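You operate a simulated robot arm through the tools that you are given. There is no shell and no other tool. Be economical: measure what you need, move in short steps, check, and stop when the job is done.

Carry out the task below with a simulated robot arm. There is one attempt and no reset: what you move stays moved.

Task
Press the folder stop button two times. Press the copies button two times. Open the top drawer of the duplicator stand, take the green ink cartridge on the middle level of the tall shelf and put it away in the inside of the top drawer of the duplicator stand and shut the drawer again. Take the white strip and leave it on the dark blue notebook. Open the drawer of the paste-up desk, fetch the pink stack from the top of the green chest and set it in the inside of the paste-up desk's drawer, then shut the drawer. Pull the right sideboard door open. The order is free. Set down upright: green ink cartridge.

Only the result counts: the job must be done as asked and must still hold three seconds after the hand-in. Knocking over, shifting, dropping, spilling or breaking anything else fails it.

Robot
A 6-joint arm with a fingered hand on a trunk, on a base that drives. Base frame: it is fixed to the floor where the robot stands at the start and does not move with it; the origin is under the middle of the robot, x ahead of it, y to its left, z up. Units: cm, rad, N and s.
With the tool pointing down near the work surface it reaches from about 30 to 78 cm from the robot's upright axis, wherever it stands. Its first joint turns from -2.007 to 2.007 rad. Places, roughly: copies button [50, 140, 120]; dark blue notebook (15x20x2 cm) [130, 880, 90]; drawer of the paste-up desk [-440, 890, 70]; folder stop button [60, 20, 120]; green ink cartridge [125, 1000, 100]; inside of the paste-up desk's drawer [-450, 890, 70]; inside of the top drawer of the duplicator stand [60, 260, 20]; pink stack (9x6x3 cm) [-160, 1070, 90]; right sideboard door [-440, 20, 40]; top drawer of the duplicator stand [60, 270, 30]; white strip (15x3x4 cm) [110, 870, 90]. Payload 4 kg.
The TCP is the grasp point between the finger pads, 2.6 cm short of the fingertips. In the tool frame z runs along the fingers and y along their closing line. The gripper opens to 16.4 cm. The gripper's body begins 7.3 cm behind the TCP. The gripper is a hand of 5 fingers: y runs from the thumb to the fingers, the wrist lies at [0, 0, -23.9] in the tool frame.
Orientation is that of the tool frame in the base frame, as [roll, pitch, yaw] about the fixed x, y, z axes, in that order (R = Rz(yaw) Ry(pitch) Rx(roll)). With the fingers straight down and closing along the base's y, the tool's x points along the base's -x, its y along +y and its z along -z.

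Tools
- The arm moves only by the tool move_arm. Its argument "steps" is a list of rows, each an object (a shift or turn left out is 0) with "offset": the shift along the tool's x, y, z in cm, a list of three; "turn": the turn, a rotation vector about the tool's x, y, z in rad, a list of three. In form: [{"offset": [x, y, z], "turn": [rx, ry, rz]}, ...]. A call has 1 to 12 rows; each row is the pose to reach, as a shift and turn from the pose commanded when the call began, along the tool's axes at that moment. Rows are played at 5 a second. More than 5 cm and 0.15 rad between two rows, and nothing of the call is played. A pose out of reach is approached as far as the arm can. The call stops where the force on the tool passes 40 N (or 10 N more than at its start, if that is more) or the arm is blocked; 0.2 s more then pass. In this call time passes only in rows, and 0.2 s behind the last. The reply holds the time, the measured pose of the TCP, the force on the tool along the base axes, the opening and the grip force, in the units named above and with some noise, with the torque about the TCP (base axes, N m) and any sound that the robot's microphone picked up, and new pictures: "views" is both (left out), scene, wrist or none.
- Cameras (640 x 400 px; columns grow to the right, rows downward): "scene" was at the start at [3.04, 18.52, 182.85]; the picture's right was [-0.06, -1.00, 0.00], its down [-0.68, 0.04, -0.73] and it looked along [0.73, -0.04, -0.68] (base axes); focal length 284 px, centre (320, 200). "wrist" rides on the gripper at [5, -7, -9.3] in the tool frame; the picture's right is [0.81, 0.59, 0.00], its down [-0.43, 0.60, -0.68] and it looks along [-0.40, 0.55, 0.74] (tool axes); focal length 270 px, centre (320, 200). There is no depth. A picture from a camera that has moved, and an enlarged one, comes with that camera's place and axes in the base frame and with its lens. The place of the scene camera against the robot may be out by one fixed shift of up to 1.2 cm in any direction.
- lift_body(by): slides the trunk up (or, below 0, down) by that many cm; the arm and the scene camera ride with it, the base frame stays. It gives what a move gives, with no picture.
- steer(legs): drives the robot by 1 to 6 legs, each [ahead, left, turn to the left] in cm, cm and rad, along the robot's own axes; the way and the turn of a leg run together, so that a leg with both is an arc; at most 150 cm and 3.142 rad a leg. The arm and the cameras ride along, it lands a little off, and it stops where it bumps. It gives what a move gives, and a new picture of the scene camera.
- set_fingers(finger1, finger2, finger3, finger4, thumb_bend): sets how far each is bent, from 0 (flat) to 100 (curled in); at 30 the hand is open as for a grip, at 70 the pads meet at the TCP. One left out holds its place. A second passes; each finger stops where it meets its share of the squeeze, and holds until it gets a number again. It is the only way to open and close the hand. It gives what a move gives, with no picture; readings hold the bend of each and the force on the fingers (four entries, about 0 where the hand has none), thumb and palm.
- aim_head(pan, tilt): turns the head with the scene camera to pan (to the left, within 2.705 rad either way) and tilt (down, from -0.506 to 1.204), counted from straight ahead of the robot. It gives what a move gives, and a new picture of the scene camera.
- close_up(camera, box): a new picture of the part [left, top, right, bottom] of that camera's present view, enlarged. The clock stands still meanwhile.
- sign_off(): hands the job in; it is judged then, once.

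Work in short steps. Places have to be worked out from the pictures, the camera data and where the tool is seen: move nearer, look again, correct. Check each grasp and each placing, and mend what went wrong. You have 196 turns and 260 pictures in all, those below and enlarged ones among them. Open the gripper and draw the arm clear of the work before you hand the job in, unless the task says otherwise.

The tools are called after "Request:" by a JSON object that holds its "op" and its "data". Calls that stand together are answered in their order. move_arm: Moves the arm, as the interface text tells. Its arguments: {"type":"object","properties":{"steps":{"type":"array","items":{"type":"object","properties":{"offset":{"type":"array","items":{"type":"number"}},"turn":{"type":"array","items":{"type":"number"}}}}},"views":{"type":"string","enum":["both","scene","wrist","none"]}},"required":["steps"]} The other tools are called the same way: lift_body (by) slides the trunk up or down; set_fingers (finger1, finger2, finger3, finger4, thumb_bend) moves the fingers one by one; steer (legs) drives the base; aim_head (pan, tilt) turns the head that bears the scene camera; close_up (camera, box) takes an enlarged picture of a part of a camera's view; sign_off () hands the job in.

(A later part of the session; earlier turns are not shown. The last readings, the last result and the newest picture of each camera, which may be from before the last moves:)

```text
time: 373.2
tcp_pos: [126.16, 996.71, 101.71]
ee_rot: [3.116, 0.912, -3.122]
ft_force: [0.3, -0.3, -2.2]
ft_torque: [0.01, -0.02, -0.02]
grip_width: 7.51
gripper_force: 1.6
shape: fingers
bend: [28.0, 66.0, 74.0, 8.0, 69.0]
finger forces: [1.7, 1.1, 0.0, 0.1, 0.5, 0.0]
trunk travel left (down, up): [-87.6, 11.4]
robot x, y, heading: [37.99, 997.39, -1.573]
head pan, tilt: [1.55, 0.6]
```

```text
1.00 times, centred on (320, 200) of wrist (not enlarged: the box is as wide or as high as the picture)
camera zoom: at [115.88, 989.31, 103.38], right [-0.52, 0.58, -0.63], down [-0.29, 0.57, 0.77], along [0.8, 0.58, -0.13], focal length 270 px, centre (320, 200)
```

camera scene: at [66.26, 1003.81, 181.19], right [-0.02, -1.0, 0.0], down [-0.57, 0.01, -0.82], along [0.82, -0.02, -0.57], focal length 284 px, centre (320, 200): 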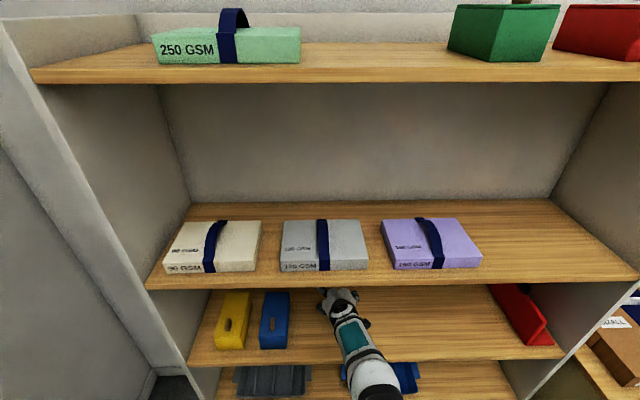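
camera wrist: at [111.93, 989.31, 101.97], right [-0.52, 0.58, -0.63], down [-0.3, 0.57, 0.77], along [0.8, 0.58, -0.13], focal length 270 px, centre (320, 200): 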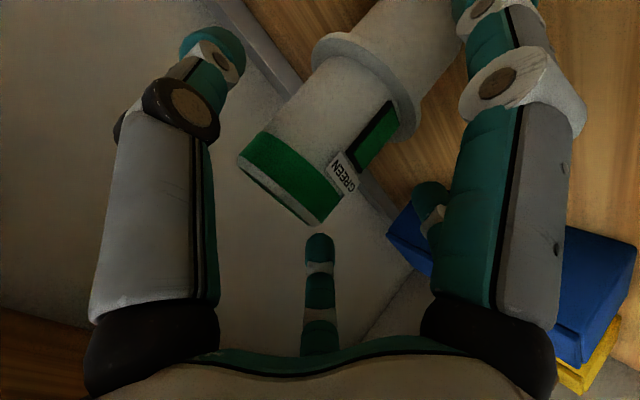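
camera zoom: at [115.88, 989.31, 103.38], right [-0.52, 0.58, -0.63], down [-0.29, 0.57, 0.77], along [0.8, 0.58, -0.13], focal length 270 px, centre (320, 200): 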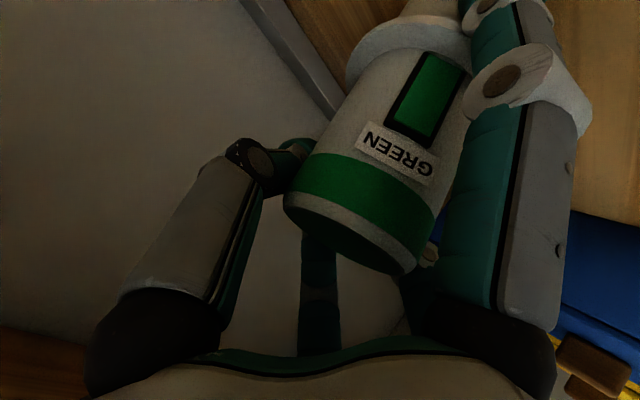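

The grip is slipping. I lower it back right away.

Request:
{"op": "lift_body", "data": {"by": -3}}

Request:
{"op": "close_up", "data": {"camera": "wrist", "box": [0, 0, 640, 400]}}

Request:
{"op": "close_up", "data": {"camera": "scene", "box": [280, 250, 400, 380]}}

```text
time: 374.0
tcp_pos: [126.19, 996.63, 98.81]
ee_rot: [3.117, 0.913, -3.12]
ft_force: [-0.3, 0.1, -1.0]
ft_torque: [0.03, -0.04, -0.02]
grip_width: 7.26
gripper_force: 0.0
shape: fingers
bend: [30.0, 66.0, 74.0, 8.0, 69.0]
finger forces: [0.1, 0.0, 0.0, 0.0, 0.1, 0.1]
trunk travel left (down, up): [-84.6, 14.4]
robot x, y, heading: [37.72, 997.62, -1.573]
head pan, tilt: [1.55, 0.6]
```

```text
1.00 times, centred on (320, 200) of wrist (not enlarged: the box is as wide or as high as the picture)
camera zoom: at [115.85, 989.32, 100.45], right [-0.52, 0.58, -0.63], down [-0.29, 0.57, 0.77], along [0.8, 0.58, -0.13], focal length 270 px, centre (320, 200)
```

zoom: 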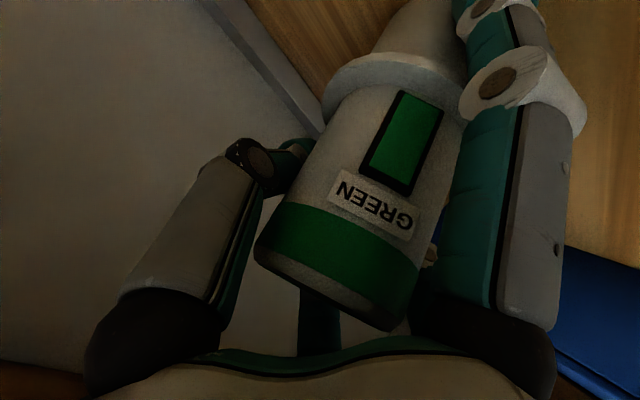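

```text
3.08 times, centred on (340, 315) of scene
camera zoom: at [65.96, 1003.82, 181.24], right [-0.02, -1.0, 0.0], down [-0.56, 0.01, -0.83], along [0.82, -0.02, -0.56], focal length 873 px, centre (258, -154)
```

zoom: 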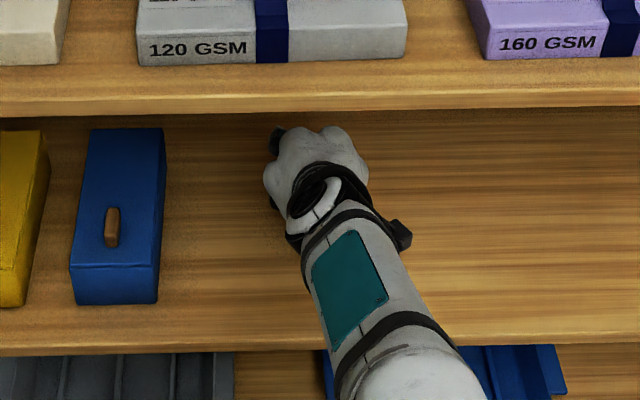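

The cartridge slid back toward the palm to x≈122.5 but is back on the shelf. The 40° tilt is bad for the grip: I release, retreat, and retry with a nearly horizontal hand.

Request:
{"op": "set_fingers", "data": {"finger2": 40, "finger3": 40, "thumb_bend": 40}}

Request:
{"op": "move_arm", "data": {"steps": [{"offset": [1.2, 0, -1.6]}, {"offset": [3, 0, -4]}, {"offset": [5.5, 0, -7]}, {"offset": [8, 0, -10.5]}], "views": "wrist"}}

Request:
{"op": "close_up", "data": {"camera": "scene", "box": [280, 250, 400, 380]}}

```text
time: 375.0
tcp_pos: [126.11, 996.67, 98.61]
ee_rot: [3.118, 0.913, -3.121]
ft_force: [0.1, 0.6, 0.3]
ft_torque: [-0.05, -0.02, 0.03]
grip_width: 8.07
gripper_force: 0.1
shape: fingers
bend: [30.0, 40.0, 40.0, 8.0, 40.0]
finger forces: [0.0, 0.0, 0.0, 0.1, 0.0, 0.1]
trunk travel left (down, up): [-84.6, 14.4]
robot x, y, heading: [37.71, 997.74, -1.572]
head pan, tilt: [1.55, 0.6]
```

```text
time: 376.0
tcp_pos: [112.79, 996.43, 99.06]
ee_rot: [3.117, 0.914, -3.122]
ft_force: [-0.5, 0.9, 0.1]
ft_torque: [-0.01, -0.04, 0.0]
grip_width: 8.08
gripper_force: 0.0
shape: fingers
bend: [30.0, 40.0, 40.0, 8.0, 40.0]
finger forces: [0.1, 0.1, 0.0, 0.0, 0.0, 0.0]
out of reach, approached as far as the arm can: row 1
trunk travel left (down, up): [-84.6, 14.4]
robot x, y, heading: [38.59, 998.06, -1.573]
head pan, tilt: [1.55, 0.6]
camera wrist: at [102.56, 988.92, 100.66], right [-0.52, 0.58, -0.63], down [-0.3, 0.57, 0.77], along [0.8, 0.58, -0.13], focal length 270 px, centre (320, 200)
```

wrist: 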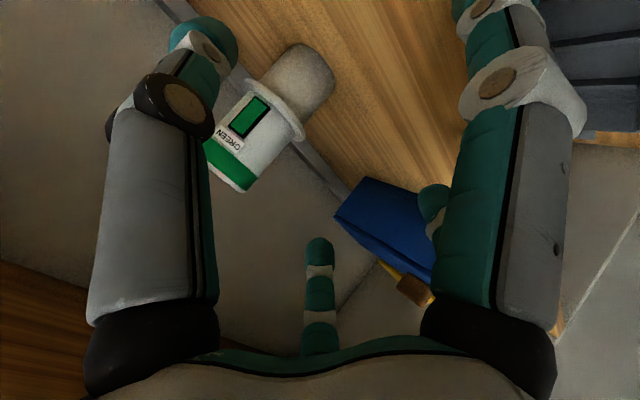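

```text
3.08 times, centred on (340, 315) of scene
camera zoom: at [65.83, 1003.83, 181.26], right [-0.02, -1.0, 0.0], down [-0.56, 0.01, -0.83], along [0.83, -0.02, -0.56], focal length 873 px, centre (258, -154)
```

zoom: 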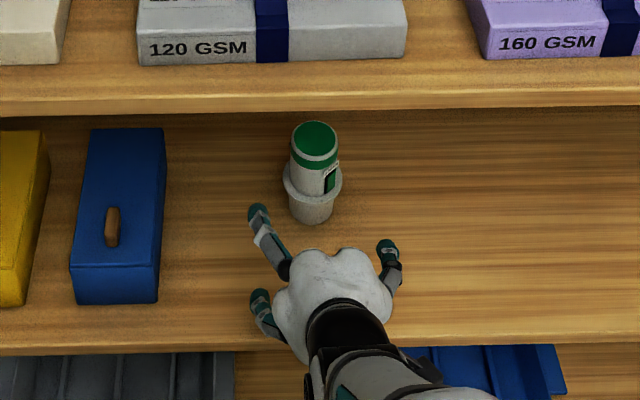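

The cartridge still stands upright at about (126.5, 996). I back off further, level the hand, and roll it thumb-up so the fingers straddle the cartridge from both sides.

Request:
{"op": "move_arm", "data": {"steps": [{"offset": [3, 0, -4]}, {"offset": [6, 0, -7.8]}], "views": "none"}}

Request:
{"op": "move_arm", "data": {"steps": [{"turn": [0, -0.14, 0]}, {"turn": [0, -0.28, 0]}, {"turn": [0, -0.42, 0]}, {"turn": [0, -0.55, 0]}], "views": "none"}}

Request:
{"op": "move_arm", "data": {"steps": [{"turn": [0, 0, -0.148]}, {"turn": [0, 0, -0.296]}, {"turn": [0, 0, -0.444]}, {"turn": [0, 0, -0.592]}, {"turn": [0, 0, -0.74]}, {"turn": [0, 0, -0.888]}, {"turn": [0, 0, -1.036]}, {"turn": [0, 0, -1.184]}, {"turn": [0, 0, -1.332]}, {"turn": [0, 0, -1.48]}, {"turn": [0, 0, -1.571]}], "views": "scene"}}

```text
time: 376.6
tcp_pos: [103.17, 995.79, 98.86]
ee_rot: [3.117, 0.913, -3.122]
ft_force: [0.4, -0.1, 0.4]
ft_torque: [0.01, -0.01, 0.01]
grip_width: 8.02
gripper_force: 0.1
shape: fingers
bend: [30.0, 40.0, 40.0, 8.0, 40.0]
finger forces: [0.0, 0.0, 0.0, 0.0, 0.0, 0.1]
trunk travel left (down, up): [-84.6, 14.4]
robot x, y, heading: [37.82, 997.73, -1.572]
head pan, tilt: [1.55, 0.6]
```

```text
time: 377.6
tcp_pos: [102.99, 995.76, 98.83]
ee_rot: [3.002, 1.462, 3.043]
ft_force: [-0.4, -0.3, -0.6]
ft_torque: [0.0, 0.01, 0.01]
grip_width: 8.07
gripper_force: 0.0
shape: fingers
bend: [30.0, 40.0, 40.0, 8.0, 40.0]
finger forces: [0.0, 0.0, 0.1, 0.0, 0.1, 0.0]
trunk travel left (down, up): [-84.6, 14.4]
robot x, y, heading: [37.75, 997.76, -1.573]
head pan, tilt: [1.55, 0.6]
```

```text
time: 380.0
tcp_pos: [103.14, 995.72, 98.89]
ee_rot: [-1.683, 0.13, -1.537]
ft_force: [0.4, -0.4, -1.0]
ft_torque: [0.02, -0.02, 0.02]
grip_width: 8.05
gripper_force: 0.0
shape: fingers
bend: [30.0, 40.0, 40.0, 8.0, 40.0]
finger forces: [0.0, 0.1, 0.0, 0.0, 0.1, 0.1]
out of reach, approached as far as the arm can: row 11
trunk travel left (down, up): [-84.6, 14.4]
robot x, y, heading: [37.82, 997.52, -1.575]
head pan, tilt: [1.55, 0.6]
camera scene: at [65.98, 1003.85, 181.24], right [-0.02, -1.0, 0.0], down [-0.56, 0.01, -0.82], along [0.82, -0.02, -0.57], focal length 284 px, centre (320, 200)
```

scene: 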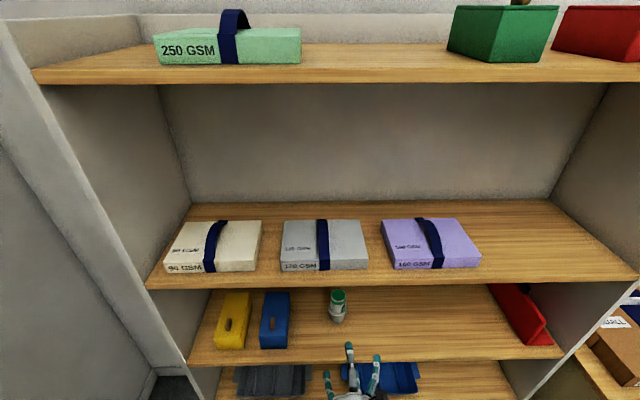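

Roll is within 7° of the target. I set the fingers, raise 1.3 cm, and drive closer.

Request:
{"op": "set_fingers", "data": {"finger1": 38, "finger2": 30, "finger3": 30, "finger4": 38, "thumb_bend": 15}}

Request:
{"op": "lift_body", "data": {"by": 1.3}}

Request:
{"op": "steer", "data": {"legs": [[0, 13, 0]]}}

Request:
{"op": "close_up", "data": {"camera": "scene", "box": [280, 250, 420, 390]}}

Request:
{"op": "close_up", "data": {"camera": "wrist", "box": [0, 0, 640, 400]}}

```text
time: 381.0
tcp_pos: [102.97, 995.62, 98.86]
ee_rot: [-1.679, 0.133, -1.54]
ft_force: [-0.2, -0.7, -0.2]
ft_torque: [0.02, 0.03, -0.01]
grip_width: 9.66
gripper_force: 0.2
shape: fingers
bend: [38.0, 30.0, 30.0, 38.0, 15.0]
finger forces: [0.1, 0.0, 0.0, 0.0, 0.0, 0.1]
trunk travel left (down, up): [-84.6, 14.4]
robot x, y, heading: [37.62, 997.55, -1.573]
head pan, tilt: [1.55, 0.6]
```

```text
time: 381.6
tcp_pos: [103.0, 995.46, 100.21]
ee_rot: [-1.68, 0.132, -1.537]
ft_force: [-0.2, -0.1, 0.6]
ft_torque: [0.01, 0.0, -0.01]
grip_width: 9.7
gripper_force: 0.0
shape: fingers
bend: [38.0, 30.0, 30.0, 38.0, 15.0]
finger forces: [0.0, 0.1, 0.0, 0.1, 0.0, 0.0]
trunk travel left (down, up): [-85.9, 13.1]
robot x, y, heading: [38.06, 998.07, -1.572]
head pan, tilt: [1.55, 0.6]
```

```text
time: 382.9
tcp_pos: [116.02, 995.62, 100.17]
ee_rot: [-1.683, 0.133, -1.537]
ft_force: [1.6, 0.1, -0.2]
ft_torque: [0.02, -0.02, 0.02]
grip_width: 9.69
gripper_force: 0.1
shape: fingers
bend: [38.0, 30.0, 30.0, 38.0, 15.0]
finger forces: [0.0, 0.0, 0.0, 0.0, 0.0, 0.0]
trunk travel left (down, up): [-85.9, 13.1]
robot x, y, heading: [51.02, 997.66, -1.576]
head pan, tilt: [1.55, 0.6]
camera scene: at [79.1, 1003.81, 182.5], right [-0.02, -1.0, 0.0], down [-0.57, 0.01, -0.82], along [0.82, -0.02, -0.57], focal length 284 px, centre (320, 200)
```

scene: 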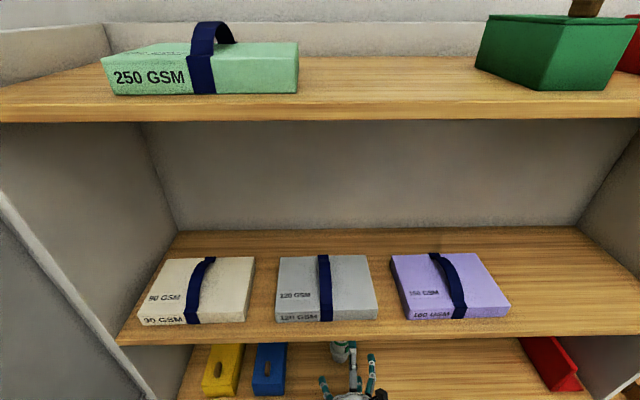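

```text
2.86 times, centred on (350, 320) of scene
camera zoom: at [79.1, 1003.81, 182.5], right [-0.02, -1.0, 0.0], down [-0.57, 0.01, -0.82], along [0.82, -0.02, -0.57], focal length 811 px, centre (234, -143)
```

zoom: 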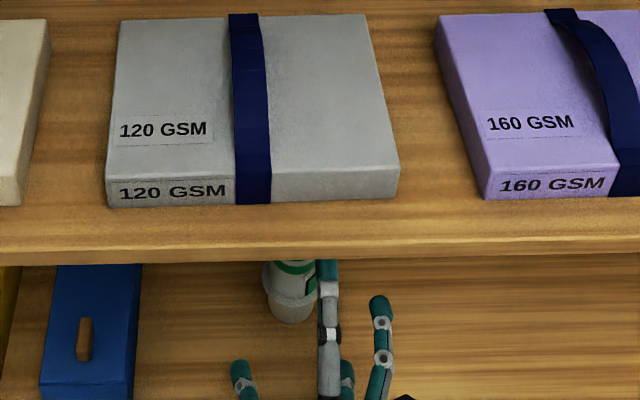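

```text
1.00 times, centred on (320, 200) of wrist (not enlarged: the box is as wide or as high as the picture)
camera zoom: at [107.69, 989.21, 107.35], right [-0.04, -0.73, -0.69], down [-0.76, 0.47, -0.45], along [0.65, 0.5, -0.57], focal length 270 px, centre (320, 200)
```

zoom: 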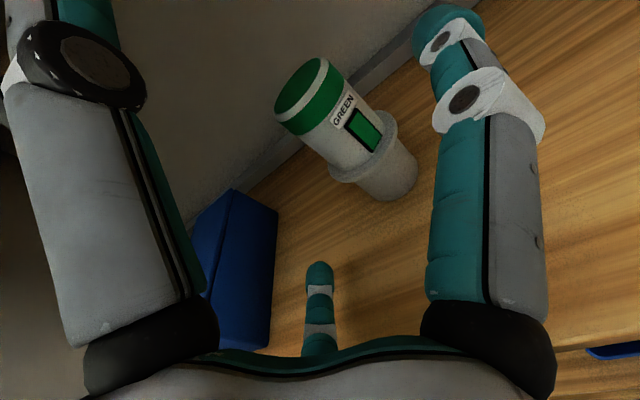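

Cartridge axis ≈ (126.2, 996.4), top z≈100.6, flange ≈94.1. I adjust y/z, drive 6 cm, then extend the rest so the TCP is at the axis, z≈99.2.

Request:
{"op": "move_arm", "data": {"steps": [{"offset": [-0.51, 0.55, 0]}], "views": "none"}}

Request:
{"op": "steer", "data": {"legs": [[0, 6, 0]]}}

Request:
{"op": "move_arm", "data": {"steps": [{"offset": [0, 0, 1.5]}, {"offset": [0, 0, 3]}, {"offset": [0, 0, 4.5]}], "views": "wrist"}}

```text
time: 383.3
tcp_pos: [115.79, 996.2, 99.65]
ee_rot: [-1.681, 0.134, -1.537]
ft_force: [-0.1, -0.2, 0.1]
ft_torque: [-0.01, 0.0, -0.01]
grip_width: 9.69
gripper_force: 0.0
shape: fingers
bend: [38.0, 30.0, 30.0, 38.0, 15.0]
finger forces: [0.0, 0.1, 0.0, 0.0, 0.1, 0.0]
trunk travel left (down, up): [-85.9, 13.1]
robot x, y, heading: [50.42, 997.48, -1.573]
head pan, tilt: [1.55, 0.6]
```

```text
time: 384.2
tcp_pos: [121.87, 996.11, 99.61]
ee_rot: [-1.682, 0.134, -1.536]
ft_force: [-0.3, -0.6, -0.3]
ft_torque: [0.02, -0.03, 0.0]
grip_width: 9.69
gripper_force: 0.0
shape: fingers
bend: [38.0, 30.0, 30.0, 38.0, 15.0]
finger forces: [0.0, 0.1, 0.0, 0.0, 0.1, 0.0]
trunk travel left (down, up): [-85.9, 13.1]
robot x, y, heading: [56.27, 997.64, -1.568]
head pan, tilt: [1.55, 0.6]
camera scene: at [85.06, 1003.82, 182.5], right [-0.02, -1.0, 0.0], down [-0.57, 0.01, -0.82], along [0.82, -0.02, -0.57], focal length 284 px, centre (320, 200)
```

scene: 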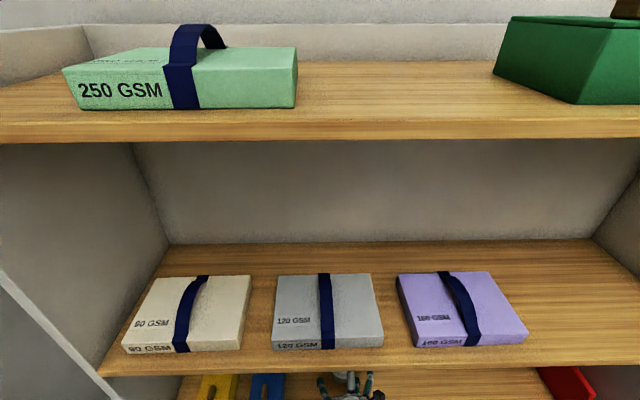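

```text
time: 385.1
tcp_pos: [126.34, 996.3, 99.16]
ee_rot: [-1.683, 0.137, -1.536]
ft_force: [0.3, -0.3, 0.1]
ft_torque: [0.0, 0.01, 0.01]
grip_width: 9.68
gripper_force: 0.1
shape: fingers
bend: [38.0, 30.0, 30.0, 38.0, 15.0]
finger forces: [0.0, 0.1, 0.1, 0.0, 0.1, 0.0]
trunk travel left (down, up): [-85.9, 13.1]
robot x, y, heading: [56.51, 997.51, -1.572]
head pan, tilt: [1.55, 0.6]
camera wrist: at [117.93, 989.95, 106.38], right [-0.04, -0.72, -0.69], down [-0.76, 0.47, -0.45], along [0.65, 0.5, -0.57], focal length 270 px, centre (320, 200)
```

wrist: 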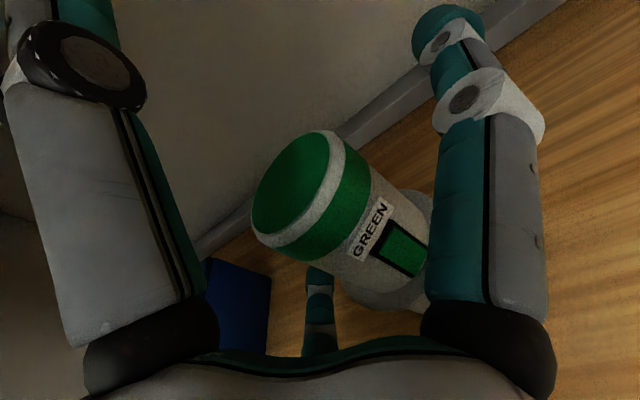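

Well centered on the cap. I close fingers 1/4 together with 2/3.

Request:
{"op": "set_fingers", "data": {"finger1": 66, "finger2": 60, "finger3": 60, "finger4": 66}}

Request:
{"op": "close_up", "data": {"camera": "wrist", "box": [0, 0, 640, 400]}}

```text
time: 386.1
tcp_pos: [126.23, 996.33, 99.16]
ee_rot: [-1.681, 0.136, -1.536]
ft_force: [-0.7, -0.2, -1.5]
ft_torque: [-0.03, 0.02, 0.0]
grip_width: 8.89
gripper_force: 15.2
shape: fingers
bend: [64.0, 53.0, 54.0, 64.0, 15.0]
finger forces: [1.6, 15.1, 12.0, 2.4, 0.0, 0.0]
trunk travel left (down, up): [-85.9, 13.1]
robot x, y, heading: [56.36, 997.25, -1.572]
head pan, tilt: [1.55, 0.6]
```

```text
1.00 times, centred on (320, 200) of wrist (not enlarged: the box is as wide or as high as the picture)
camera zoom: at [117.89, 989.95, 106.39], right [-0.04, -0.72, -0.69], down [-0.76, 0.47, -0.45], along [0.65, 0.5, -0.57], focal length 270 px, centre (320, 200)
```

zoom: 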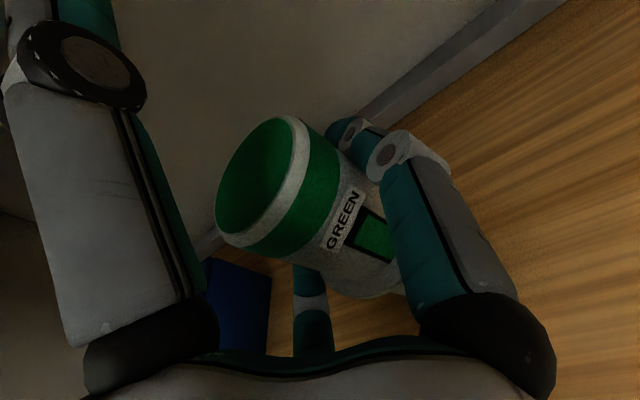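

The cap rose and shifted slightly, so part of the weight is in the hand. I lift 2 cm and check.

Request:
{"op": "lift_body", "data": {"by": 2}}

Request:
{"op": "close_up", "data": {"camera": "wrist", "box": [0, 0, 640, 400]}}

```text
time: 386.7
tcp_pos: [126.22, 996.36, 101.21]
ee_rot: [-1.681, 0.135, -1.536]
ft_force: [0.0, -0.4, -1.4]
ft_torque: [0.01, -0.02, 0.01]
grip_width: 8.9
gripper_force: 15.7
shape: fingers
bend: [64.0, 53.0, 55.0, 64.0, 15.0]
finger forces: [1.8, 15.1, 11.9, 2.4, 0.0, 0.1]
trunk travel left (down, up): [-87.9, 11.1]
robot x, y, heading: [56.33, 997.56, -1.569]
head pan, tilt: [1.55, 0.6]
```

```text
1.00 times, centred on (320, 200) of wrist (not enlarged: the box is as wide or as high as the picture)
camera zoom: at [117.92, 989.95, 108.38], right [-0.04, -0.72, -0.69], down [-0.76, 0.47, -0.45], along [0.65, 0.5, -0.57], focal length 270 px, centre (320, 200)
```

zoom: 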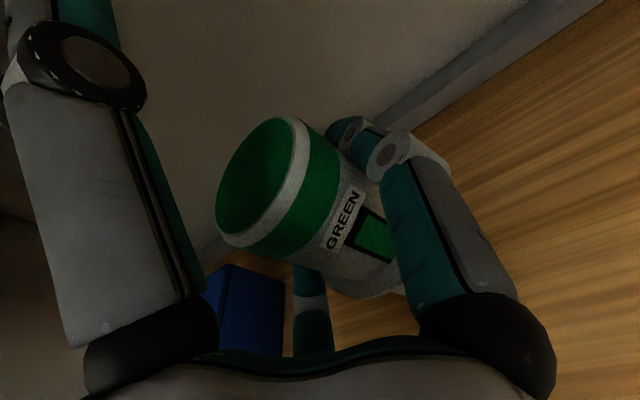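

It's held firmly now. I retreat from the shelf by driving right and look from the scene camera.

Request:
{"op": "steer", "data": {"legs": [[0, -45, 0]]}}

Request:
{"op": "aim_head", "data": {"pan": 1.5, "tilt": 0.75}}

Request:
{"op": "close_up", "data": {"camera": "scene", "box": [260, 190, 400, 330]}}

```text
time: 389.4
tcp_pos: [81.2, 996.41, 101.11]
ee_rot: [-1.681, 0.136, -1.536]
ft_force: [0.2, -0.5, -2.1]
ft_torque: [-0.01, 0.03, 0.0]
grip_width: 8.9
gripper_force: 15.5
shape: fingers
bend: [64.0, 53.0, 55.0, 64.0, 15.0]
finger forces: [1.8, 15.0, 12.1, 2.1, 0.1, 0.0]
trunk travel left (down, up): [-87.9, 11.1]
robot x, y, heading: [11.73, 997.5, -1.573]
head pan, tilt: [1.55, 0.6]
camera scene: at [39.8, 1003.84, 184.55], right [-0.02, -1.0, 0.0], down [-0.56, 0.01, -0.83], along [0.83, -0.02, -0.56], focal length 284 px, centre (320, 200)
```

scene: 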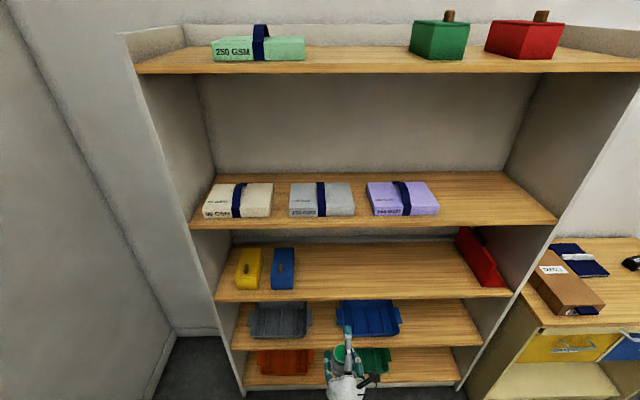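

```text
time: 390.1
tcp_pos: [81.28, 996.4, 101.21]
ee_rot: [-1.68, 0.136, -1.536]
ft_force: [-0.2, -0.1, -1.4]
ft_torque: [0.0, -0.01, -0.02]
grip_width: 8.91
gripper_force: 15.6
shape: fingers
bend: [64.0, 53.0, 55.0, 64.0, 15.0]
finger forces: [1.7, 15.0, 12.1, 2.1, 0.2, 0.0]
trunk travel left (down, up): [-87.9, 11.1]
robot x, y, heading: [11.99, 997.57, -1.569]
head pan, tilt: [1.499, 0.75]
camera scene: at [39.35, 1003.44, 183.25], right [-0.07, -1.0, 0.0], down [-0.68, 0.05, -0.73], along [0.73, -0.05, -0.68], focal length 284 px, centre (320, 200)
```

scene: 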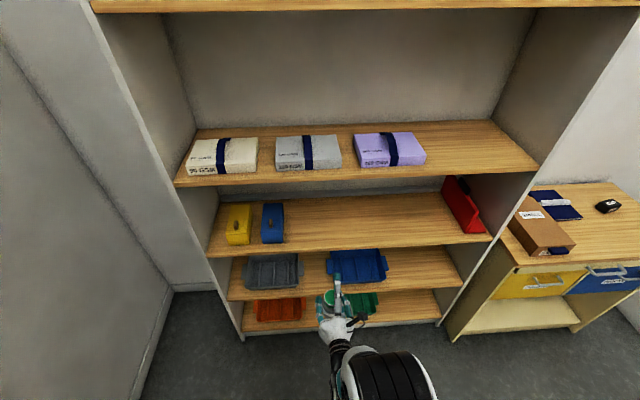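

```text
2.86 times, centred on (330, 260) of scene
camera zoom: at [39.35, 1003.44, 183.25], right [-0.07, -1.0, 0.0], down [-0.68, 0.05, -0.73], along [0.73, -0.05, -0.68], focal length 811 px, centre (291, 29)
```

zoom: 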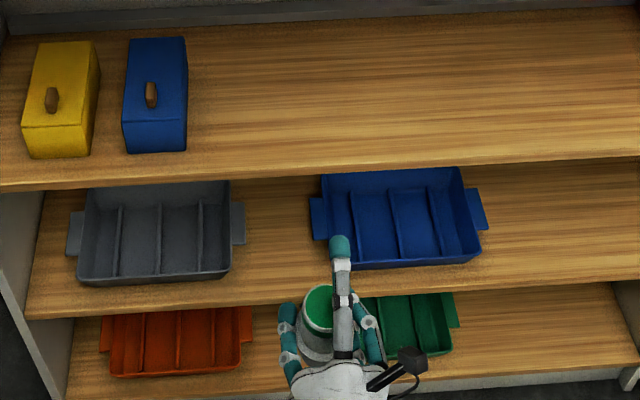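

The cartridge is out of the shelf. To be able to set it in the deep drawer I'll regrasp it from above: I carry it to the free front spot on the small cabinet.

Request:
{"op": "steer", "data": {"legs": [[134, 0, 0], [0, 27, 0]]}}

Request:
{"op": "close_up", "data": {"camera": "scene", "box": [200, 150, 420, 300]}}

Request:
{"op": "close_up", "data": {"camera": "wrist", "box": [0, 0, 640, 400]}}

```text
time: 398.4
tcp_pos: [108.85, 863.36, 101.03]
ee_rot: [-1.683, 0.135, -1.534]
ft_force: [-0.4, -0.1, -2.3]
ft_torque: [0.0, 0.0, 0.0]
grip_width: 8.92
gripper_force: 15.2
shape: fingers
bend: [64.0, 53.0, 55.0, 64.0, 15.0]
finger forces: [1.6, 14.6, 12.2, 1.9, 0.1, 0.0]
trunk travel left (down, up): [-87.9, 11.1]
robot x, y, heading: [39.27, 864.54, -1.571]
head pan, tilt: [1.499, 0.75]
camera scene: at [66.91, 870.29, 183.22], right [-0.07, -1.0, 0.0], down [-0.68, 0.05, -0.73], along [0.73, -0.05, -0.68], focal length 284 px, centre (320, 200)
```

scene: 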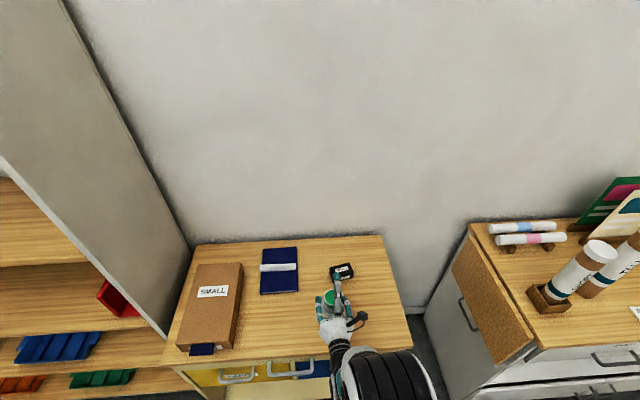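

```text
2.67 times, centred on (310, 225) of scene
camera zoom: at [66.91, 870.29, 183.22], right [-0.07, -1.0, 0.0], down [-0.68, 0.05, -0.73], along [0.73, -0.05, -0.68], focal length 757 px, centre (347, 133)
```

zoom: 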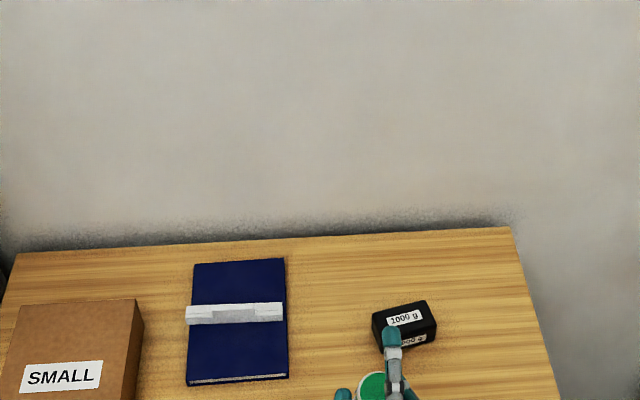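

```text
1.00 times, centred on (320, 200) of wrist (not enlarged: the box is as wide or as high as the picture)
camera zoom: at [100.49, 856.91, 108.33], right [-0.04, -0.72, -0.69], down [-0.76, 0.47, -0.45], along [0.65, 0.5, -0.57], focal length 270 px, centre (320, 200)
```

zoom: 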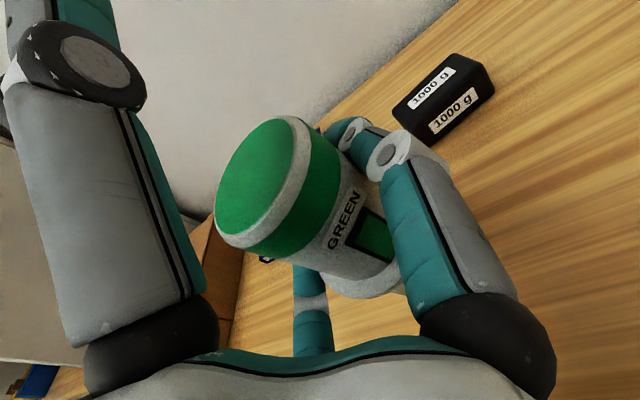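

The strip sits well on the notebook. I lower the cartridge toward the free spot: trunk first, then small arm steps to contact.

Request:
{"op": "lift_body", "data": {"by": -5}}

Request:
{"op": "move_arm", "data": {"steps": [{"offset": [0.05, 0.4, 0.04]}, {"offset": [0.1, 0.8, 0.09]}, {"offset": [0.15, 1.2, 0.13]}, {"offset": [0.2, 1.5, 0.17]}], "views": "none"}}

```text
time: 399.3
tcp_pos: [108.63, 863.31, 96.14]
ee_rot: [-1.679, 0.138, -1.532]
ft_force: [-0.1, 0.0, -1.7]
ft_torque: [0.02, 0.01, 0.01]
grip_width: 8.93
gripper_force: 15.2
shape: fingers
bend: [64.0, 53.0, 55.0, 64.0, 15.0]
finger forces: [1.8, 14.4, 12.2, 2.1, 0.0, 0.0]
trunk travel left (down, up): [-82.9, 16.1]
robot x, y, heading: [38.94, 864.34, -1.568]
head pan, tilt: [1.499, 0.75]
```

```text
time: 400.3
tcp_pos: [108.78, 863.39, 94.69]
ee_rot: [-1.676, 0.136, -1.531]
ft_force: [0.1, 0.5, 3.5]
ft_torque: [0.02, 0.11, -0.01]
grip_width: 8.84
gripper_force: 15.6
shape: fingers
bend: [64.0, 54.0, 55.0, 64.0, 15.0]
finger forces: [2.2, 13.9, 12.2, 2.6, 0.0, 0.1]
trunk travel left (down, up): [-82.9, 16.1]
robot x, y, heading: [38.84, 864.37, -1.567]
head pan, tilt: [1.499, 0.75]
```

Contact with the tabletop. I open the fingers, keeping clear of the flange.

Request:
{"op": "set_fingers", "data": {"finger1": 50, "finger2": 42, "finger3": 42, "finger4": 50}}

Request:
{"op": "set_fingers", "data": {"finger1": 38, "finger2": 28, "finger3": 28, "finger4": 38}}

Request:
{"op": "close_up", "data": {"camera": "wrist", "box": [0, 0, 640, 400]}}

```text
time: 401.3
tcp_pos: [108.67, 863.34, 94.68]
ee_rot: [-1.681, 0.137, -1.532]
ft_force: [0.1, -0.5, 0.0]
ft_torque: [0.04, 0.01, -0.03]
grip_width: 9.05
gripper_force: 0.0
shape: fingers
bend: [50.0, 42.0, 42.0, 50.0, 15.0]
finger forces: [0.0, 0.0, 0.1, 0.0, 0.1, 0.0]
trunk travel left (down, up): [-82.9, 16.1]
robot x, y, heading: [39.08, 864.55, -1.569]
head pan, tilt: [1.499, 0.75]
```

```text
time: 402.3
tcp_pos: [108.77, 863.33, 94.53]
ee_rot: [-1.682, 0.136, -1.533]
ft_force: [0.2, 0.1, 2.7]
ft_torque: [-0.05, -0.11, 0.01]
grip_width: 9.63
gripper_force: 1.4
shape: fingers
bend: [38.0, 31.0, 28.0, 38.0, 15.0]
finger forces: [0.0, 3.0, 0.0, 0.1, 0.1, 0.0]
trunk travel left (down, up): [-82.9, 16.1]
robot x, y, heading: [39.61, 864.25, -1.571]
head pan, tilt: [1.499, 0.75]
```

```text
1.00 times, centred on (320, 200) of wrist (not enlarged: the box is as wide or as high as the picture)
camera zoom: at [100.42, 856.92, 101.86], right [-0.04, -0.72, -0.69], down [-0.76, 0.47, -0.45], along [0.65, 0.5, -0.57], focal length 270 px, centre (320, 200)
```

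zoom: 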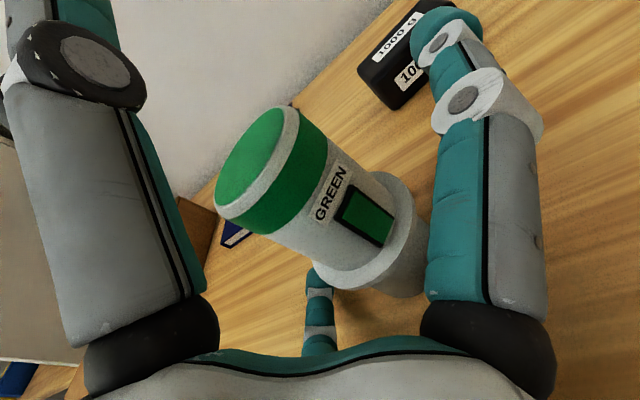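

It stands upright. I lift slightly and retreat straight back by driving right.

Request:
{"op": "move_arm", "data": {"steps": [{"offset": [0, -0.5, 0]}], "views": "none"}}

Request:
{"op": "steer", "data": {"legs": [[0, -30, 0]]}}

Request:
{"op": "close_up", "data": {"camera": "scene", "box": [200, 130, 420, 300]}}

```text
time: 402.7
tcp_pos: [108.65, 863.19, 95.13]
ee_rot: [-1.683, 0.136, -1.534]
ft_force: [-0.4, 0.6, 0.0]
ft_torque: [-0.01, 0.0, 0.04]
grip_width: 9.66
gripper_force: 0.1
shape: fingers
bend: [38.0, 29.0, 28.0, 38.0, 15.0]
finger forces: [0.0, 0.7, 0.1, 0.0, 0.1, 0.0]
trunk travel left (down, up): [-82.9, 16.1]
robot x, y, heading: [39.41, 864.42, -1.57]
head pan, tilt: [1.499, 0.75]
```

```text
time: 404.7
tcp_pos: [79.15, 863.14, 95.17]
ee_rot: [-1.678, 0.137, -1.535]
ft_force: [0.2, 0.2, 0.7]
ft_torque: [0.01, 0.0, -0.02]
grip_width: 9.67
gripper_force: 0.0
shape: fingers
bend: [38.0, 28.0, 28.0, 38.0, 15.0]
finger forces: [0.0, 0.1, 0.0, 0.0, 0.1, 0.1]
trunk travel left (down, up): [-82.9, 16.1]
robot x, y, heading: [9.62, 864.27, -1.569]
head pan, tilt: [1.499, 0.75]
camera scene: at [37.07, 870.23, 178.27], right [-0.07, -1.0, 0.0], down [-0.68, 0.05, -0.73], along [0.73, -0.05, -0.68], focal length 284 px, centre (320, 200)
```

scene: 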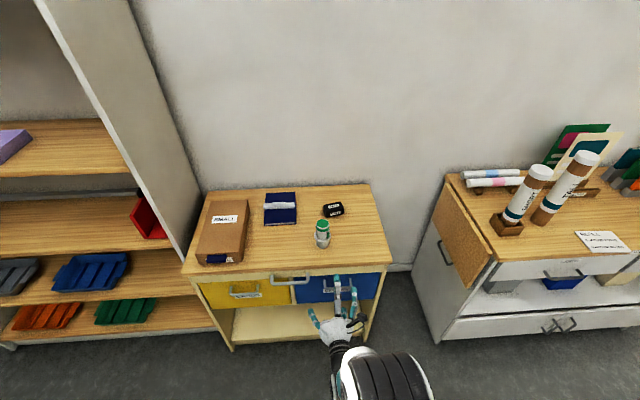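

```text
2.35 times, centred on (310, 215) of scene
camera zoom: at [37.07, 870.23, 178.27], right [-0.07, -1.0, 0.0], down [-0.68, 0.05, -0.73], along [0.73, -0.05, -0.68], focal length 668 px, centre (344, 165)
```

zoom: 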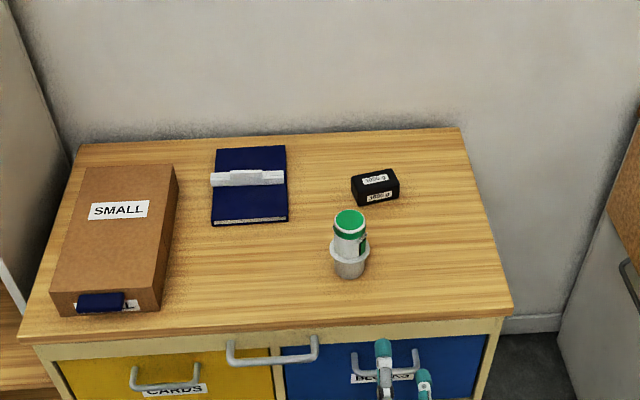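

The cartridge stands at about (109, 864.5). I raise the trunk and re-orient the hand to point straight down.

Request:
{"op": "lift_body", "data": {"by": 15}}

Request:
{"op": "move_arm", "data": {"steps": [{"turn": [0, 0, 0.145]}, {"turn": [0, 0, 0.29]}, {"turn": [0, 0, 0.435]}, {"turn": [0, 0, 0.58]}, {"turn": [0, 0, 0.725]}, {"turn": [0, 0, 0.87]}, {"turn": [0, 0, 1.015]}, {"turn": [0, 0, 1.16]}, {"turn": [0, 0, 1.305]}, {"turn": [0, 0, 1.435]}], "views": "none"}}

Request:
{"op": "move_arm", "data": {"steps": [{"turn": [0, 0.145, 0]}, {"turn": [0, 0.29, 0]}, {"turn": [0, 0.435, 0]}, {"turn": [0, 0.58, 0]}, {"turn": [0, 0.725, 0]}, {"turn": [0, 0.87, 0]}, {"turn": [0, 1.015, 0]}, {"turn": [0, 1.16, 0]}, {"turn": [0, 1.305, 0]}, {"turn": [0, 1.45, 0]}], "views": "none"}}

Request:
{"op": "set_fingers", "data": {"finger1": 38, "finger2": 38, "finger3": 38, "finger4": 38, "thumb_bend": 38}}

```text
time: 406.4
tcp_pos: [79.18, 863.21, 109.97]
ee_rot: [-1.682, 0.136, -1.534]
ft_force: [-0.2, 0.0, 0.0]
ft_torque: [0.03, 0.0, -0.04]
grip_width: 9.65
gripper_force: 0.0
shape: fingers
bend: [38.0, 28.0, 28.0, 38.0, 15.0]
finger forces: [0.0, 0.1, 0.1, 0.0, 0.0, 0.0]
trunk travel left (down, up): [-97.9, 1.1]
robot x, y, heading: [9.69, 864.47, -1.57]
head pan, tilt: [1.499, 0.75]
```

```text
time: 408.6
tcp_pos: [79.31, 863.2, 110.02]
ee_rot: [3.106, 1.464, -3.126]
ft_force: [0.3, -0.3, -0.3]
ft_torque: [0.0, 0.02, 0.0]
grip_width: 9.68
gripper_force: 0.0
shape: fingers
bend: [38.0, 28.0, 28.0, 38.0, 15.0]
finger forces: [0.1, 0.1, 0.1, 0.1, 0.0, 0.1]
trunk travel left (down, up): [-97.9, 1.1]
robot x, y, heading: [9.22, 864.35, -1.572]
head pan, tilt: [1.499, 0.75]
```

```text
time: 410.9
tcp_pos: [79.37, 863.1, 109.99]
ee_rot: [-3.141, 0.01, -3.089]
ft_force: [-0.4, 0.1, 0.1]
ft_torque: [0.01, 0.04, 0.02]
grip_width: 9.67
gripper_force: 0.2
shape: fingers
bend: [38.0, 28.0, 28.0, 38.0, 15.0]
finger forces: [0.1, 0.1, 0.1, 0.1, 0.0, 0.1]
trunk travel left (down, up): [-97.9, 1.1]
robot x, y, heading: [9.81, 864.31, -1.569]
head pan, tilt: [1.499, 0.75]
```

```text
time: 411.9
tcp_pos: [79.2, 863.19, 110.01]
ee_rot: [3.139, 0.012, -3.09]
ft_force: [0.4, -0.1, -0.7]
ft_torque: [-0.04, 0.0, -0.03]
grip_width: 7.19
gripper_force: 0.0
shape: fingers
bend: [38.0, 38.0, 38.0, 38.0, 38.0]
finger forces: [0.0, 0.1, 0.0, 0.1, 0.0, 0.0]
trunk travel left (down, up): [-97.9, 1.1]
robot x, y, heading: [9.44, 864.63, -1.567]
head pan, tilt: [1.499, 0.75]
```

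Pointing down now. I drive left 29 cm so that the hand is above the cartridge.

Request:
{"op": "steer", "data": {"legs": [[0, 29, 0]]}}

Request:
{"op": "close_up", "data": {"camera": "wrist", "box": [0, 0, 640, 400]}}

Request:
{"op": "close_up", "data": {"camera": "scene", "box": [260, 190, 400, 300]}}

```text
time: 413.9
tcp_pos: [108.28, 863.22, 110.06]
ee_rot: [3.14, 0.01, -3.09]
ft_force: [0.9, -0.4, -0.3]
ft_torque: [0.01, 0.0, 0.0]
grip_width: 7.17
gripper_force: 0.1
shape: fingers
bend: [38.0, 38.0, 38.0, 38.0, 38.0]
finger forces: [0.0, 0.0, 0.0, 0.0, 0.1, 0.0]
trunk travel left (down, up): [-97.9, 1.1]
robot x, y, heading: [38.6, 864.17, -1.575]
head pan, tilt: [1.499, 0.75]
camera scene: at [66.21, 870.26, 193.23], right [-0.07, -1.0, 0.0], down [-0.68, 0.05, -0.73], along [0.73, -0.05, -0.68], focal length 284 px, centre (320, 200)
```

scene: 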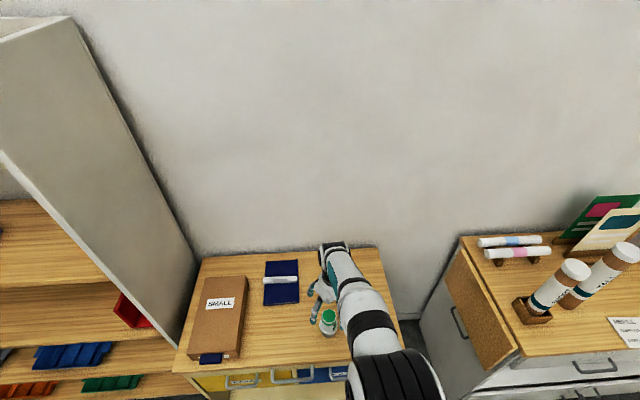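

```text
1.00 times, centred on (320, 200) of wrist (not enlarged: the box is as wide or as high as the picture)
camera zoom: at [103.4, 855.98, 119.39], right [-0.84, 0.55, -0.01], down [0.39, 0.62, 0.68], along [0.38, 0.57, -0.73], focal length 270 px, centre (320, 200)
```

zoom: 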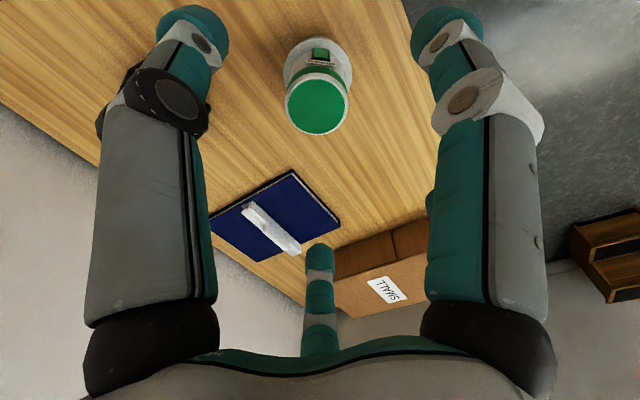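

```text
3.64 times, centred on (330, 245) of scene
camera zoom: at [66.21, 870.26, 193.23], right [-0.07, -1.0, 0.0], down [-0.68, 0.05, -0.73], along [0.73, -0.05, -0.68], focal length 1032 px, centre (284, 36)
```

zoom: 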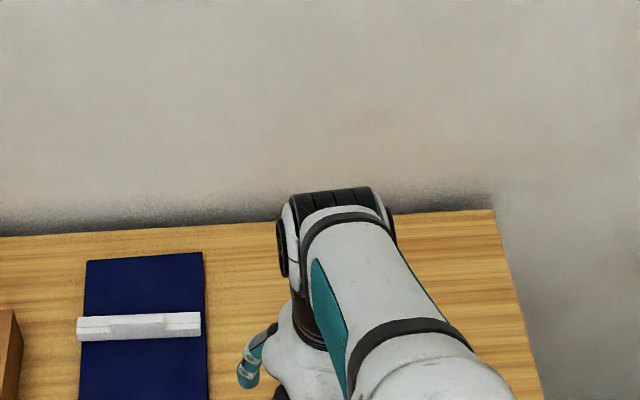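

Cap center ≈ (109.2, 863.9). I align and descend to z≈96 so the fingertips end above the flange.

Request:
{"op": "move_arm", "data": {"steps": [{"offset": [-0.93, 0.65, 4]}, {"offset": [-0.93, 0.65, 8.5]}], "views": "wrist"}}

```text
time: 414.4
tcp_pos: [109.33, 864.11, 101.55]
ee_rot: [3.14, 0.013, -3.091]
ft_force: [0.2, -0.1, 0.2]
ft_torque: [0.0, -0.02, 0.0]
grip_width: 7.19
gripper_force: 0.0
shape: fingers
bend: [38.0, 38.0, 38.0, 38.0, 38.0]
finger forces: [0.0, 0.0, 0.0, 0.0, 0.0, 0.0]
trunk travel left (down, up): [-97.9, 1.1]
robot x, y, heading: [38.23, 864.4, -1.572]
head pan, tilt: [1.499, 0.75]
camera wrist: at [104.39, 856.79, 110.88], right [-0.84, 0.55, -0.01], down [0.39, 0.62, 0.68], along [0.38, 0.57, -0.73], focal length 270 px, centre (320, 200)
```

wrist: 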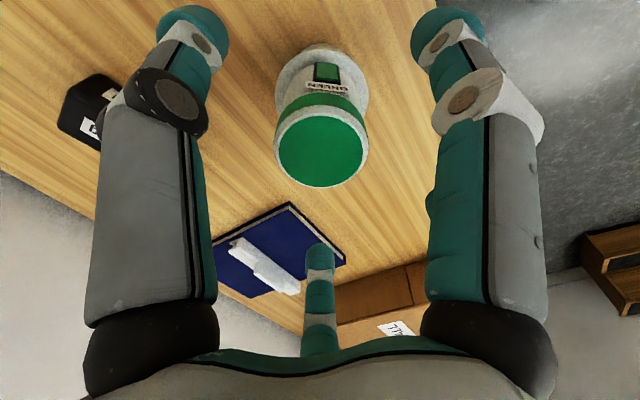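

Centered. I descend 5.5 cm and close all five fingers gently.

Request:
{"op": "move_arm", "data": {"steps": [{"offset": [0.1, -0.15, 2]}, {"offset": [0.1, -0.15, 4]}, {"offset": [0.1, -0.15, 5.5]}], "views": "none"}}

Request:
{"op": "set_fingers", "data": {"finger1": 62, "finger2": 62, "finger3": 62, "finger4": 62, "thumb_bend": 62}}

Request:
{"op": "close_up", "data": {"camera": "wrist", "box": [0, 0, 640, 400]}}

```text
time: 415.2
tcp_pos: [109.27, 863.92, 96.01]
ee_rot: [3.141, 0.012, -3.089]
ft_force: [-0.5, 0.0, 0.5]
ft_torque: [0.01, 0.05, -0.02]
grip_width: 7.17
gripper_force: 0.1
shape: fingers
bend: [38.0, 38.0, 38.0, 38.0, 38.0]
finger forces: [0.0, 0.0, 0.0, 0.1, 0.1, 0.0]
trunk travel left (down, up): [-97.9, 1.1]
robot x, y, heading: [38.75, 863.91, -1.57]
head pan, tilt: [1.499, 0.75]
```

```text
time: 416.2
tcp_pos: [109.02, 863.77, 96.12]
ee_rot: [3.14, 0.014, -3.091]
ft_force: [-1.2, -0.5, 1.2]
ft_torque: [-0.01, 0.01, 0.0]
grip_width: 2.38
gripper_force: 9.5
shape: fingers
bend: [58.0, 58.0, 59.0, 59.0, 59.0]
finger forces: [3.8, 3.8, 3.4, 3.1, 5.3, 0.0]
trunk travel left (down, up): [-97.9, 1.1]
robot x, y, heading: [38.64, 864.1, -1.57]
head pan, tilt: [1.499, 0.75]
```

```text
1.00 times, centred on (320, 200) of wrist (not enlarged: the box is as wide or as high as the picture)
camera zoom: at [104.31, 856.6, 105.46], right [-0.84, 0.55, -0.01], down [0.39, 0.62, 0.68], along [0.38, 0.57, -0.73], focal length 270 px, centre (320, 200)
```

zoom: 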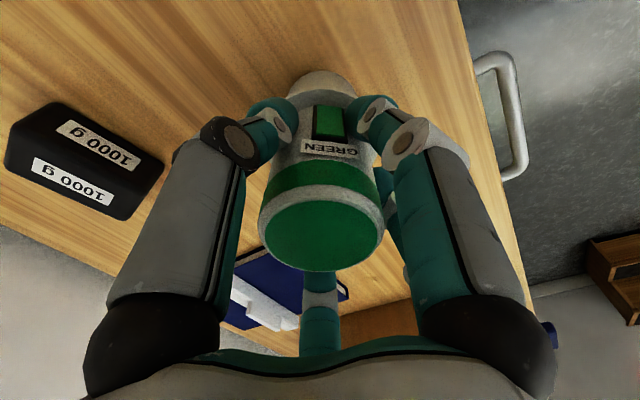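

Excellent symmetric five-finger grasp. I squeeze a little more and lift 5 cm.

Request:
{"op": "set_fingers", "data": {"finger1": 66, "finger2": 66, "finger3": 66, "finger4": 66, "thumb_bend": 66}}

Request:
{"op": "move_arm", "data": {"steps": [{"offset": [0, 0, -2]}, {"offset": [0, 0, -6]}, {"offset": [0, 0, -10]}, {"offset": [0, 0, -14]}], "views": "wrist"}}

```text
time: 417.2
tcp_pos: [109.15, 863.91, 96.03]
ee_rot: [3.139, 0.011, -3.089]
ft_force: [-0.5, -0.3, 2.0]
ft_torque: [0.01, 0.02, -0.02]
grip_width: 2.28
gripper_force: 19.1
shape: fingers
bend: [59.0, 59.0, 59.0, 60.0, 60.0]
finger forces: [7.4, 7.7, 7.0, 6.6, 10.2, 0.0]
trunk travel left (down, up): [-97.9, 1.1]
robot x, y, heading: [38.45, 864.81, -1.57]
head pan, tilt: [1.499, 0.75]
```

```text
time: 418.2
tcp_pos: [108.84, 863.76, 110.08]
ee_rot: [3.14, 0.011, -3.089]
ft_force: [-0.7, -0.2, -2.2]
ft_torque: [0.01, -0.03, 0.02]
grip_width: 2.29
gripper_force: 19.7
shape: fingers
bend: [59.0, 59.0, 59.0, 60.0, 60.0]
finger forces: [7.2, 7.5, 7.2, 6.3, 9.8, 0.1]
trunk travel left (down, up): [-97.9, 1.1]
robot x, y, heading: [38.31, 864.19, -1.565]
head pan, tilt: [1.499, 0.75]
camera wrist: at [103.96, 856.51, 119.44], right [-0.84, 0.55, -0.01], down [0.39, 0.62, 0.68], along [0.38, 0.57, -0.73], focal length 270 px, centre (320, 200)
```

wrist: 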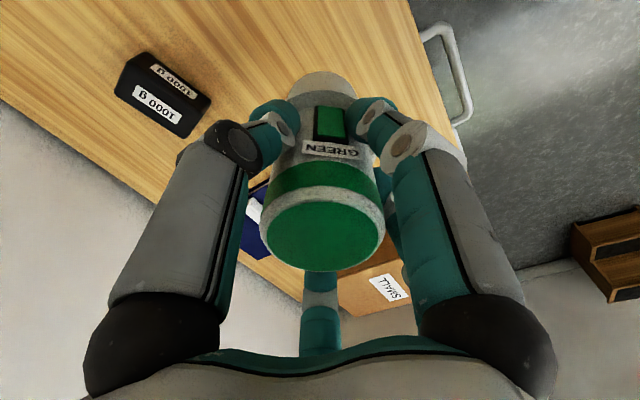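

Held firmly and upright. Now the trip back: out to x≈-200, down to y≈370, and turn so that the arm points toward the drawer (-y).

Request:
{"op": "steer", "data": {"legs": [[0, -150, 0], [0, -92, 0], [150, 0, 0], [150, 0, 0], [150, 0, 0], [42, 0, 0]]}}

Request:
{"op": "steer", "data": {"legs": [[0, 0, -1.571], [-130, 0, 0]]}}

```text
time: 453.4
tcp_pos: [-128.39, 370.07, 110.08]
ee_rot: [3.138, 0.011, -3.086]
ft_force: [1.0, 0.0, -1.0]
ft_torque: [0.02, 0.0, -0.02]
grip_width: 2.29
gripper_force: 19.0
shape: fingers
bend: [59.0, 59.0, 59.0, 60.0, 60.0]
finger forces: [7.2, 7.5, 7.2, 6.5, 9.8, 0.0]
trunk travel left (down, up): [-97.9, 1.1]
robot x, y, heading: [-198.58, 370.24, -1.569]
head pan, tilt: [1.499, 0.75]
camera scene: at [-171.15, 376.37, 193.25], right [-0.07, -1.0, 0.0], down [-0.68, 0.05, -0.73], along [0.73, -0.05, -0.68], focal length 284 px, centre (320, 200)
```

scene: 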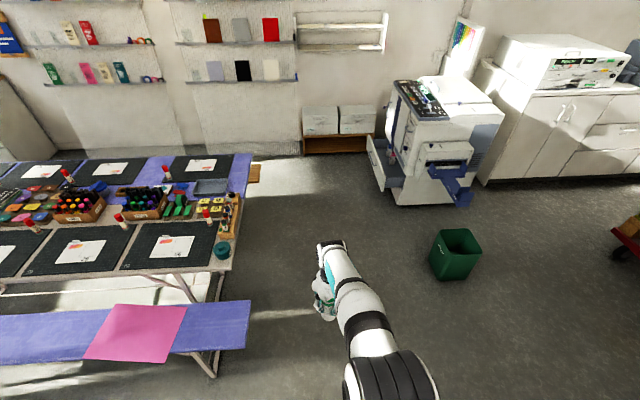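

```text
time: 463.7
tcp_pos: [-71.1, 299.44, 110.11]
ee_rot: [3.139, 0.012, 1.61]
ft_force: [0.7, 0.2, -1.6]
ft_torque: [0.01, 0.0, 0.02]
grip_width: 2.25
gripper_force: 18.3
shape: fingers
bend: [59.0, 59.0, 59.0, 60.0, 60.0]
finger forces: [6.9, 7.4, 7.2, 6.4, 9.8, 0.1]
trunk travel left (down, up): [-97.9, 1.1]
robot x, y, heading: [-69.89, 369.79, 3.128]
head pan, tilt: [1.499, 0.75]
camera scene: at [-63.86, 343.32, 193.25], right [-1.0, 0.08, 0.0], down [0.06, 0.68, -0.73], along [-0.06, -0.73, -0.68], focal length 284 px, centre (320, 200)
```

scene: 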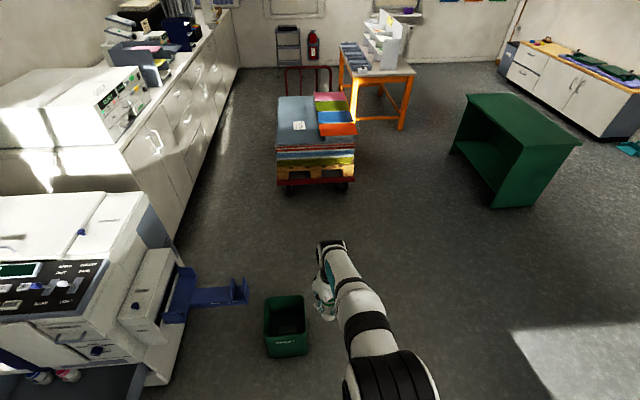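

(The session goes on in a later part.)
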